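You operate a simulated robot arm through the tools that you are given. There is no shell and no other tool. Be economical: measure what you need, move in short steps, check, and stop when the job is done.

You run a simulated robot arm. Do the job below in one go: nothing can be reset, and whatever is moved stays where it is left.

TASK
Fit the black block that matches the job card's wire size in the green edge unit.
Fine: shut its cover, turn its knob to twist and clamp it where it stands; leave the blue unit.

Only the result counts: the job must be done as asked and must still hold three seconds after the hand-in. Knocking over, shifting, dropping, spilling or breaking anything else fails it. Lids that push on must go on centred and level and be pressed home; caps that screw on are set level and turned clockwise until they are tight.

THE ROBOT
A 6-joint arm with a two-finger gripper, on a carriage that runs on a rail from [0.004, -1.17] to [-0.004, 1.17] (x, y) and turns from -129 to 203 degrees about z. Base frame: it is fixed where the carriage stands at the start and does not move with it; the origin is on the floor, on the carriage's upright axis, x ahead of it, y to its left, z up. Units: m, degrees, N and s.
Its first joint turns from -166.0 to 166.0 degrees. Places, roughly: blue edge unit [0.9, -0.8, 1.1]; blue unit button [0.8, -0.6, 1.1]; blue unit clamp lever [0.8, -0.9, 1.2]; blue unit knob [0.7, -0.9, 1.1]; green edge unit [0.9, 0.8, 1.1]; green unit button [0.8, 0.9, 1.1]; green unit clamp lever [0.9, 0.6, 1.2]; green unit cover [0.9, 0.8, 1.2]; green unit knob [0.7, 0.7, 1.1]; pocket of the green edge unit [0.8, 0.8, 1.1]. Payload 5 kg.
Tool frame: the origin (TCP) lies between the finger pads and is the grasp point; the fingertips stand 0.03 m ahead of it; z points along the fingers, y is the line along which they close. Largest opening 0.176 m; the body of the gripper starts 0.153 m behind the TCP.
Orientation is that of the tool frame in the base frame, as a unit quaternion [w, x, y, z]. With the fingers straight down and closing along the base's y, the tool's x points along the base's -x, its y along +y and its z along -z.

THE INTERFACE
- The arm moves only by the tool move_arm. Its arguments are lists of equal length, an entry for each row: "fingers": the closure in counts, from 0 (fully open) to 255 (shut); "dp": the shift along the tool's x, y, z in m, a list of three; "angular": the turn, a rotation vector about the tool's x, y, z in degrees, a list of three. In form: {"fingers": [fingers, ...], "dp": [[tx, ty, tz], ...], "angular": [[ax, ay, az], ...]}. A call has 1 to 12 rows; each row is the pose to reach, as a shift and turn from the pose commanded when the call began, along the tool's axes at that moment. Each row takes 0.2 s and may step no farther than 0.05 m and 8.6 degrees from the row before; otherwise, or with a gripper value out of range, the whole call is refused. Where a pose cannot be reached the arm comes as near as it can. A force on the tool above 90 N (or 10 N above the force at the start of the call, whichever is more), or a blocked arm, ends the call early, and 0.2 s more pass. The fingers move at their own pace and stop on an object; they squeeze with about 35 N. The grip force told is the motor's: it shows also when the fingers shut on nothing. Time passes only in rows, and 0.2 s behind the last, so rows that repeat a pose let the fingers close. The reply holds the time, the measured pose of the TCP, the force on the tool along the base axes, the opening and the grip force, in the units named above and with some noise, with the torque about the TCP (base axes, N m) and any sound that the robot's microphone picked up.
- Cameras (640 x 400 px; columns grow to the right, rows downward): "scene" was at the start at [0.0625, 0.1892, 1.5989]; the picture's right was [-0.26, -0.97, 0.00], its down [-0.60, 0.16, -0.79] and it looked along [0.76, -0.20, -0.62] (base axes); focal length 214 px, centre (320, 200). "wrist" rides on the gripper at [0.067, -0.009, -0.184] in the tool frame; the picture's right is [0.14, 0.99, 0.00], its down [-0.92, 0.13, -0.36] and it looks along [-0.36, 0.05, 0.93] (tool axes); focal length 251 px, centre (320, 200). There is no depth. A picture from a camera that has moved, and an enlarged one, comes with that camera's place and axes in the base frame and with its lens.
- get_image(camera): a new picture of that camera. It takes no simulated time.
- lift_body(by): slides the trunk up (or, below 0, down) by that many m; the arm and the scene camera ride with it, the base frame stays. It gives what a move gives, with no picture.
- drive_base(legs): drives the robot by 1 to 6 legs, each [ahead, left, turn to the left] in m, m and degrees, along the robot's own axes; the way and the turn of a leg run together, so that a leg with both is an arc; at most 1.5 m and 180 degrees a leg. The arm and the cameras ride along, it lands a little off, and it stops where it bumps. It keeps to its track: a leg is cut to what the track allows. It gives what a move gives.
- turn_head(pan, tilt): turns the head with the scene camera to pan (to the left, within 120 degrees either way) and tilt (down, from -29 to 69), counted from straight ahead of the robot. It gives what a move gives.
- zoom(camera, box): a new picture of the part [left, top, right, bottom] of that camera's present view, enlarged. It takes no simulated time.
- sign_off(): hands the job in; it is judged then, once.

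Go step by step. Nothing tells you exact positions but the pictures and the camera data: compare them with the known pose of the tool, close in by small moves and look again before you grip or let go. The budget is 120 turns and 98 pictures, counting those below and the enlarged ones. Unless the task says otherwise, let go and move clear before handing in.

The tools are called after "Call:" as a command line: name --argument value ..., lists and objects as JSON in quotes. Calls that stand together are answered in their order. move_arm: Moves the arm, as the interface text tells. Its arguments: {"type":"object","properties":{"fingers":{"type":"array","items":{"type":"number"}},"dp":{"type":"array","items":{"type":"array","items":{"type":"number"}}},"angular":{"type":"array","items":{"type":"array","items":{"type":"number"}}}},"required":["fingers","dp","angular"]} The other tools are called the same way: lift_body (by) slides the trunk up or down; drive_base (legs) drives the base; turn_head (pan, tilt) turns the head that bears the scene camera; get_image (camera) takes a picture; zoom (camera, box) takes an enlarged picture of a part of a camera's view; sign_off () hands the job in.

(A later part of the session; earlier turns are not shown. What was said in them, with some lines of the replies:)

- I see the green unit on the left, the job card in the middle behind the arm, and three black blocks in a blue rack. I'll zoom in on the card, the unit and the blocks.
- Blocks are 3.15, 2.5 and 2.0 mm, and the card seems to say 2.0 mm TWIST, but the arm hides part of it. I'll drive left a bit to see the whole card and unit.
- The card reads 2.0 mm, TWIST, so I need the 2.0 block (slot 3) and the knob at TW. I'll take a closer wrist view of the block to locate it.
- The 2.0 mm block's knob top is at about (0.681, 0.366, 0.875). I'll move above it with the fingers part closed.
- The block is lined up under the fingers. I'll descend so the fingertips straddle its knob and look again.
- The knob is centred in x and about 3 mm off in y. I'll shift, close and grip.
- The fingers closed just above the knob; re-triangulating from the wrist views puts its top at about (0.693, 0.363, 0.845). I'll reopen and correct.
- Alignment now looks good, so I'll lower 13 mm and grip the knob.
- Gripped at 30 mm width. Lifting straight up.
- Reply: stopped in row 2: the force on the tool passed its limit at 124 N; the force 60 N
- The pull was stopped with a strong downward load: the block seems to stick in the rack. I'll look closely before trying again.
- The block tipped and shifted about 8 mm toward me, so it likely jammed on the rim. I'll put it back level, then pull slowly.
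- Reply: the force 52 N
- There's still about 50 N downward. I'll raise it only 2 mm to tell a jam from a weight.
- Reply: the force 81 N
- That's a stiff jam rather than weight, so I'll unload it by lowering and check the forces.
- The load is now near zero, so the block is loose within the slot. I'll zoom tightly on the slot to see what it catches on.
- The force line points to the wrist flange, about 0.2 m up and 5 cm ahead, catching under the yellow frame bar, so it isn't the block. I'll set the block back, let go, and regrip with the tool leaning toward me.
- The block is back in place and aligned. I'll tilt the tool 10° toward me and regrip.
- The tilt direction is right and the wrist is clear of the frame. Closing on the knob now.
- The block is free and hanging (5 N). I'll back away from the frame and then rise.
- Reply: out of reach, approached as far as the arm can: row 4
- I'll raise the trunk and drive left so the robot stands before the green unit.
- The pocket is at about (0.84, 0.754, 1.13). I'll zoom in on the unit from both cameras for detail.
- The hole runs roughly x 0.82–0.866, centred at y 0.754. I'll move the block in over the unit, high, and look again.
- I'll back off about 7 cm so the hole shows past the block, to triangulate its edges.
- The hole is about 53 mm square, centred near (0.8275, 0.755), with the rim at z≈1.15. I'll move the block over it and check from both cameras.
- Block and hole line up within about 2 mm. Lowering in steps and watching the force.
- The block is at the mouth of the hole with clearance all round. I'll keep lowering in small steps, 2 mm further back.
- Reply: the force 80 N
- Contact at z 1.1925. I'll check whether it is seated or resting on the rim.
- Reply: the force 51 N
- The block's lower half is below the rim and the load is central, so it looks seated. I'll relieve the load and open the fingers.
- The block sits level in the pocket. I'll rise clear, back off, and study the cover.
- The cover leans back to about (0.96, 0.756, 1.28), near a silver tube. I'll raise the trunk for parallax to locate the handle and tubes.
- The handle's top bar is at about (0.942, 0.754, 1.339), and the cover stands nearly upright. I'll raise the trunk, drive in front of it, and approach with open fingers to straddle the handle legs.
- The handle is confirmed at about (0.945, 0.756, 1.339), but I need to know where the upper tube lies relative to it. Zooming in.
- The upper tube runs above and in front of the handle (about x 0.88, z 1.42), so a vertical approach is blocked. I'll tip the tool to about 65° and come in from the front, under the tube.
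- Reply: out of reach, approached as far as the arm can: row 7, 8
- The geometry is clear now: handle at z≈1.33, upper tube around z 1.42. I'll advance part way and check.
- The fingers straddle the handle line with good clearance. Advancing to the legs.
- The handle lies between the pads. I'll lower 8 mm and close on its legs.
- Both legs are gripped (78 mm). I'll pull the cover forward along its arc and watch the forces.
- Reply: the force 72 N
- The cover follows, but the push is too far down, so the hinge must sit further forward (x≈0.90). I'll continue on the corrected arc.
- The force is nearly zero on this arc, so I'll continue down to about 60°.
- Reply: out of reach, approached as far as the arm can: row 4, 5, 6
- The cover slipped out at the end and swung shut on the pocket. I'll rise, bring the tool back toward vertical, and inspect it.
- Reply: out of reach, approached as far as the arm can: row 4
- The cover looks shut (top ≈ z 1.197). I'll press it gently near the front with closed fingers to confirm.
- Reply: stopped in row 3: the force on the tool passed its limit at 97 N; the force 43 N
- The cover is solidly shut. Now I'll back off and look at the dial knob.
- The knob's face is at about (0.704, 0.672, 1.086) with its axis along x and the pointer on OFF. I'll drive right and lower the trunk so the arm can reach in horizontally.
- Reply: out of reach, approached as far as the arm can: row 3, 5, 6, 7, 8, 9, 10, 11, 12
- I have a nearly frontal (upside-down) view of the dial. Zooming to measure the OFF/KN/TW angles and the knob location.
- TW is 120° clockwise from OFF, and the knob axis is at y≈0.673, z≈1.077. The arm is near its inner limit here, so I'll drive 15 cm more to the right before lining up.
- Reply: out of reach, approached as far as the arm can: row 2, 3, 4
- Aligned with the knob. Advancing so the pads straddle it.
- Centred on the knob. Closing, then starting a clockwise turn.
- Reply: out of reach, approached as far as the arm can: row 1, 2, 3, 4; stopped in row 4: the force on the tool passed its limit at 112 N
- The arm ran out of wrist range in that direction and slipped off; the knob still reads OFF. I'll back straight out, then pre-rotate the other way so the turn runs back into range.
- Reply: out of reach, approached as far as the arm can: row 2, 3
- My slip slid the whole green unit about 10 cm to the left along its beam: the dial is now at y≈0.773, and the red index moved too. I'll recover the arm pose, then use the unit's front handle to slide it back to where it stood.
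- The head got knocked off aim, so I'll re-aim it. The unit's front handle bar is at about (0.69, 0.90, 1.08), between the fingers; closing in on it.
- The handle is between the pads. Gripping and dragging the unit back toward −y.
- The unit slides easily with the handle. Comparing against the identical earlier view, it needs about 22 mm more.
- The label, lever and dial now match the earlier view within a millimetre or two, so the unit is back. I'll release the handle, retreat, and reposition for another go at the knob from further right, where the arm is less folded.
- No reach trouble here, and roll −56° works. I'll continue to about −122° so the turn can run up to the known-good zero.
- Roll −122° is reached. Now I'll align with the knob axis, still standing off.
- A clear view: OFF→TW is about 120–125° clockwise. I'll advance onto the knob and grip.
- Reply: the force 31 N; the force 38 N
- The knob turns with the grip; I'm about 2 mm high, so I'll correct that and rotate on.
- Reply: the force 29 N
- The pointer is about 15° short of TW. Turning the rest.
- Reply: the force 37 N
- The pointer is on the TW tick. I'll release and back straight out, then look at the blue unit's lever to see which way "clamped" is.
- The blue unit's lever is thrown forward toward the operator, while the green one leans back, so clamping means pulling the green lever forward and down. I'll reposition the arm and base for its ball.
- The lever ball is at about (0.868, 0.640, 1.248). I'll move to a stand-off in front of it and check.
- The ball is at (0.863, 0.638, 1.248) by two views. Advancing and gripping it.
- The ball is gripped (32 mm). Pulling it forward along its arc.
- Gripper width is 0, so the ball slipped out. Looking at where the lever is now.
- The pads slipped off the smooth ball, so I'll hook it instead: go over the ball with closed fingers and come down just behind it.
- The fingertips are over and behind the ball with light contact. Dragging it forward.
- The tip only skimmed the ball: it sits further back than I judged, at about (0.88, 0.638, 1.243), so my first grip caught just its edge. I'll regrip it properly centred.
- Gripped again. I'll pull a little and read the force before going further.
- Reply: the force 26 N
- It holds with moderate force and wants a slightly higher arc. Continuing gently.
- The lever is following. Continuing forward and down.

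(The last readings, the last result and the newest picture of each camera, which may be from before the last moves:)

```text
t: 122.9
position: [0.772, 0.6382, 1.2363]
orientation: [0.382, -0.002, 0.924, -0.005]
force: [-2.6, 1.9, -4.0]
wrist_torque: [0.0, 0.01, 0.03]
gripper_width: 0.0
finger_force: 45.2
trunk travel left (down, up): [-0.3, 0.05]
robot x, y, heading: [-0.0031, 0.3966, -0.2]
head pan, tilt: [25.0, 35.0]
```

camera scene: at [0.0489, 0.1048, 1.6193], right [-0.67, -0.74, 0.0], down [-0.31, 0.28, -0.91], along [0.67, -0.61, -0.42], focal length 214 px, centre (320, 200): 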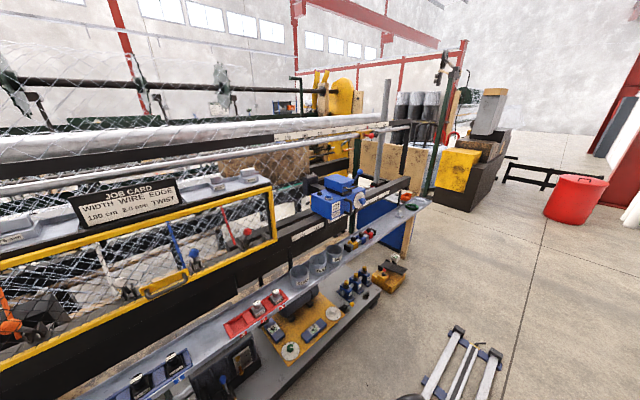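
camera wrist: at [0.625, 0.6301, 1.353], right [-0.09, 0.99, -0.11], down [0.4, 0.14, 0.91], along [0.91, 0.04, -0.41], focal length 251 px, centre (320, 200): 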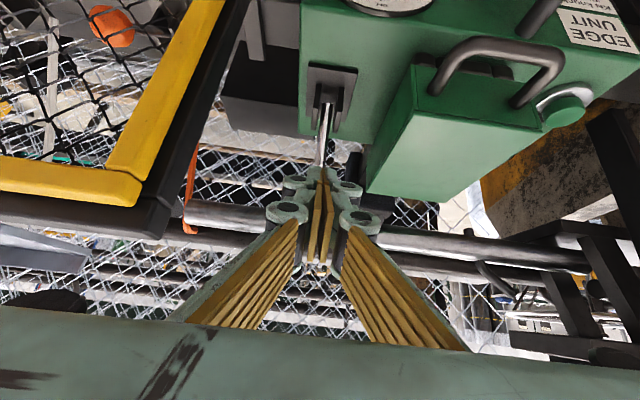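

It slipped again, further along. I'll lift clear and look at where the lever stands now.

Call:
move_arm --fingers '[255, 255, 255]' --dp '[[-0.007, 0, -0.035], [-0.0141, 0, -0.0707], [-0.0141, 0, -0.0707]]' --angular '[[0, 0, 0], [0, 0, 0], [0, 0, 0]]'

Call:
zoom --camera "wrist" --box '[230, 40, 410, 240]'

```text
t: 123.7
position: [0.7322, 0.6385, 1.2967]
orientation: [0.382, -0.001, 0.924, -0.006]
force: [-0.5, -1.5, -0.7]
wrist_torque: [-0.02, -0.05, 0.01]
gripper_width: 0.0001
finger_force: 45.4
trunk travel left (down, up): [-0.3, 0.05]
robot x, y, heading: [-0.0035, 0.397, -0.3]
head pan, tilt: [25.0, 35.0]
```

```text
2.00 times, centred on (320, 140) of wrist
camera zoom: at [0.5554, 0.6311, 1.3805], right [-0.1, 0.99, -0.11], down [0.4, 0.14, 0.91], along [0.91, 0.04, -0.41], focal length 503 px, centre (320, 320)
```

zoom: 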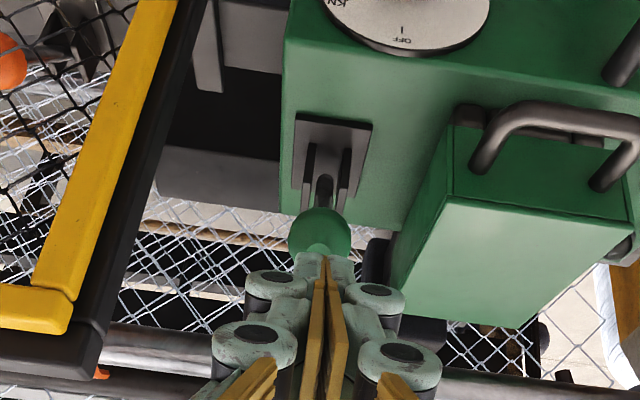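

The lever now leans forward about 35°, matching the blue unit's clamped lever. I'll press down on the ball from above and slightly behind to confirm it is against its stop.

Call:
move_arm --fingers '[255, 255, 255, 255]' --dp '[[-0.0268, 0, 0.041], [-0.0225, 0, 0.045], [-0.0183, 0, 0.0495], [-0.0155, 0, 0.0525]]' --angular '[[0, 0, 0], [0, 0, 0], [0, 0, 0], [0, 0, 0]]'

```text
t: 124.7
position: [0.7839, 0.6383, 1.2745]
orientation: [0.386, 0.0, 0.923, -0.005]
force: [20.8, -0.6, 36.0]
wrist_torque: [-0.02, -0.47, -0.01]
gripper_width: 0.0062
finger_force: 44.4
trunk travel left (down, up): [-0.3, 0.05]
robot x, y, heading: [0.0002, 0.4002, -0.1]
head pan, tilt: [25.0, 35.0]
```

Call:
move_arm --fingers '[255, 255, 255]' --dp '[[0.004, 0, -0.001], [0.0075, 0, -0.002], [0.0113, 0, -0.0028]]' --angular '[[0, 0, 0], [0, 0, 0], [0, 0, 0]]'

```text
t: 125.4
position: [0.7825, 0.6373, 1.2753]
orientation: [0.393, 0.0, 0.919, -0.004]
force: [4.7, 0.8, 10.6]
wrist_torque: [-0.07, -0.12, -0.03]
gripper_width: 0.0063
finger_force: 44.8
trunk travel left (down, up): [-0.3, 0.05]
robot x, y, heading: [-0.004, 0.3974, -0.6]
head pan, tilt: [25.0, 35.0]
stopped in row 3: the force on the tool passed its limit at 94 N (the readings are from after the stop); the commanded pose is now the measured one
```

The lever takes 94 N without moving, so it is against its stop and clamped. I'll back away and use the last picture to check everything.

Call:
move_arm --fingers '[255, 255, 255, 255, 255, 255]' --dp '[[-0.01, 0, -0.03], [-0.01, 0, -0.07], [0.01, 0, -0.11], [0.02, -0.04, -0.13], [0.02, -0.08, -0.15], [0.02, -0.12, -0.15]]' --angular '[[0, 0, 0], [0, 0, 0], [0, 0, 0], [0, 0, 0], [0, 0, 0], [0, 0, 0]]'

Call:
lift_body --by -0.25

Call:
drive_base --legs '[[0, 0.2, 0]]'

```text
t: 126.8
position: [0.6581, 0.5195, 1.365]
orientation: [0.391, 0.0, 0.92, -0.004]
force: [-0.8, 0.3, -0.5]
wrist_torque: [-0.02, 0.02, -0.03]
gripper_width: 0.0
finger_force: 44.7
trunk travel left (down, up): [-0.3, 0.05]
robot x, y, heading: [-0.0002, 0.3972, -0.5]
head pan, tilt: [25.0, 35.0]
```

```text
t: 129.3
position: [0.6579, 0.5197, 1.1147]
orientation: [0.39, 0.002, 0.921, -0.005]
force: [0.7, -0.7, -0.1]
wrist_torque: [0.02, 0.03, 0.01]
gripper_width: 0.0
finger_force: 45.0
trunk travel left (down, up): [-0.05, 0.3]
robot x, y, heading: [-0.0014, 0.396, -0.3]
head pan, tilt: [25.0, 35.0]
```

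```text
t: 131.0
position: [0.658, 0.7182, 1.114]
orientation: [0.39, 0.002, 0.921, -0.004]
force: [-0.7, -0.5, 0.6]
wrist_torque: [0.1, 0.02, 0.05]
gripper_width: 0.0
finger_force: 44.7
trunk travel left (down, up): [-0.05, 0.3]
robot x, y, heading: [-0.0014, 0.598, -0.6]
head pan, tilt: [25.0, 35.0]
```

Call:
move_arm --fingers '[255, 255, 255, 255, 255, 255, 255]' --dp '[[0.018, 0, -0.03], [0.03, -0.03, -0.045], [0.03, -0.075, -0.045], [0.03, -0.12, -0.045], [0.03, -0.165, -0.045], [0.03, -0.21, -0.045], [0.03, -0.25, -0.045]]' --angular '[[0, 0, 0], [0, 0, 0], [0, 0, 0], [0, 0, 0], [0, 0, 0], [0, 0, 0], [0, 0, 0]]'

Call:
zoom --camera "scene" --box '[400, 90, 500, 220]'

```text
t: 132.6
position: [0.6038, 0.5756, 1.11]
orientation: [0.357, 0.033, 0.933, -0.033]
force: [-0.2, -0.3, -0.1]
wrist_torque: [0.1, 0.02, 0.08]
gripper_width: 0.0
finger_force: 44.9
out of reach, approached as far as the arm can: row 3, 4, 5, 6, 7
trunk travel left (down, up): [-0.05, 0.3]
robot x, y, heading: [0.0006, 0.597, -0.4]
head pan, tilt: [25.0, 35.0]
```

```text
3.08 times, centred on (450, 155) of scene
camera zoom: at [0.0586, 0.8453, 1.5036], right [0.42, -0.91, 0.0], down [-0.52, -0.24, -0.82], along [0.75, 0.34, -0.57], focal length 660 px, centre (-80, 338)
```

zoom: 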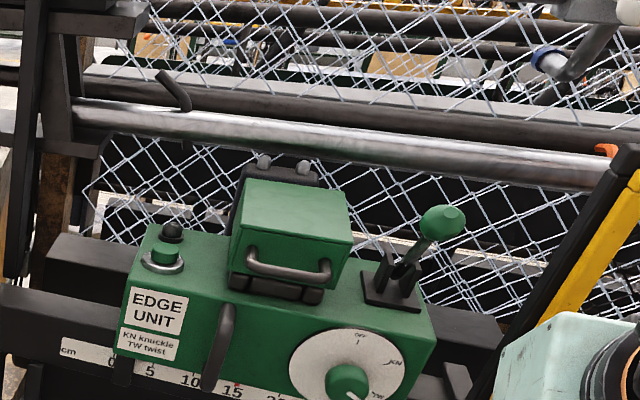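

The last view shows the cover shut with the frame just visible under it, as on the blue unit. The knob is at TW, the lever is thrown forward, and the unit is back at its original scale mark. Handing in.

Call:
sign_off

```text
The job is handed in.
```

The 2.0 mm block is in the green edge unit, its cover is shut, the knob is at TW (twist), and the clamp lever is thrown forward against its stop.

While turning the knob I accidentally slid the green unit about 10 cm along its beam. I slid it back before clamping, to within a few millimetres of where it stood as judged from the camera views. I never touched the blue unit.
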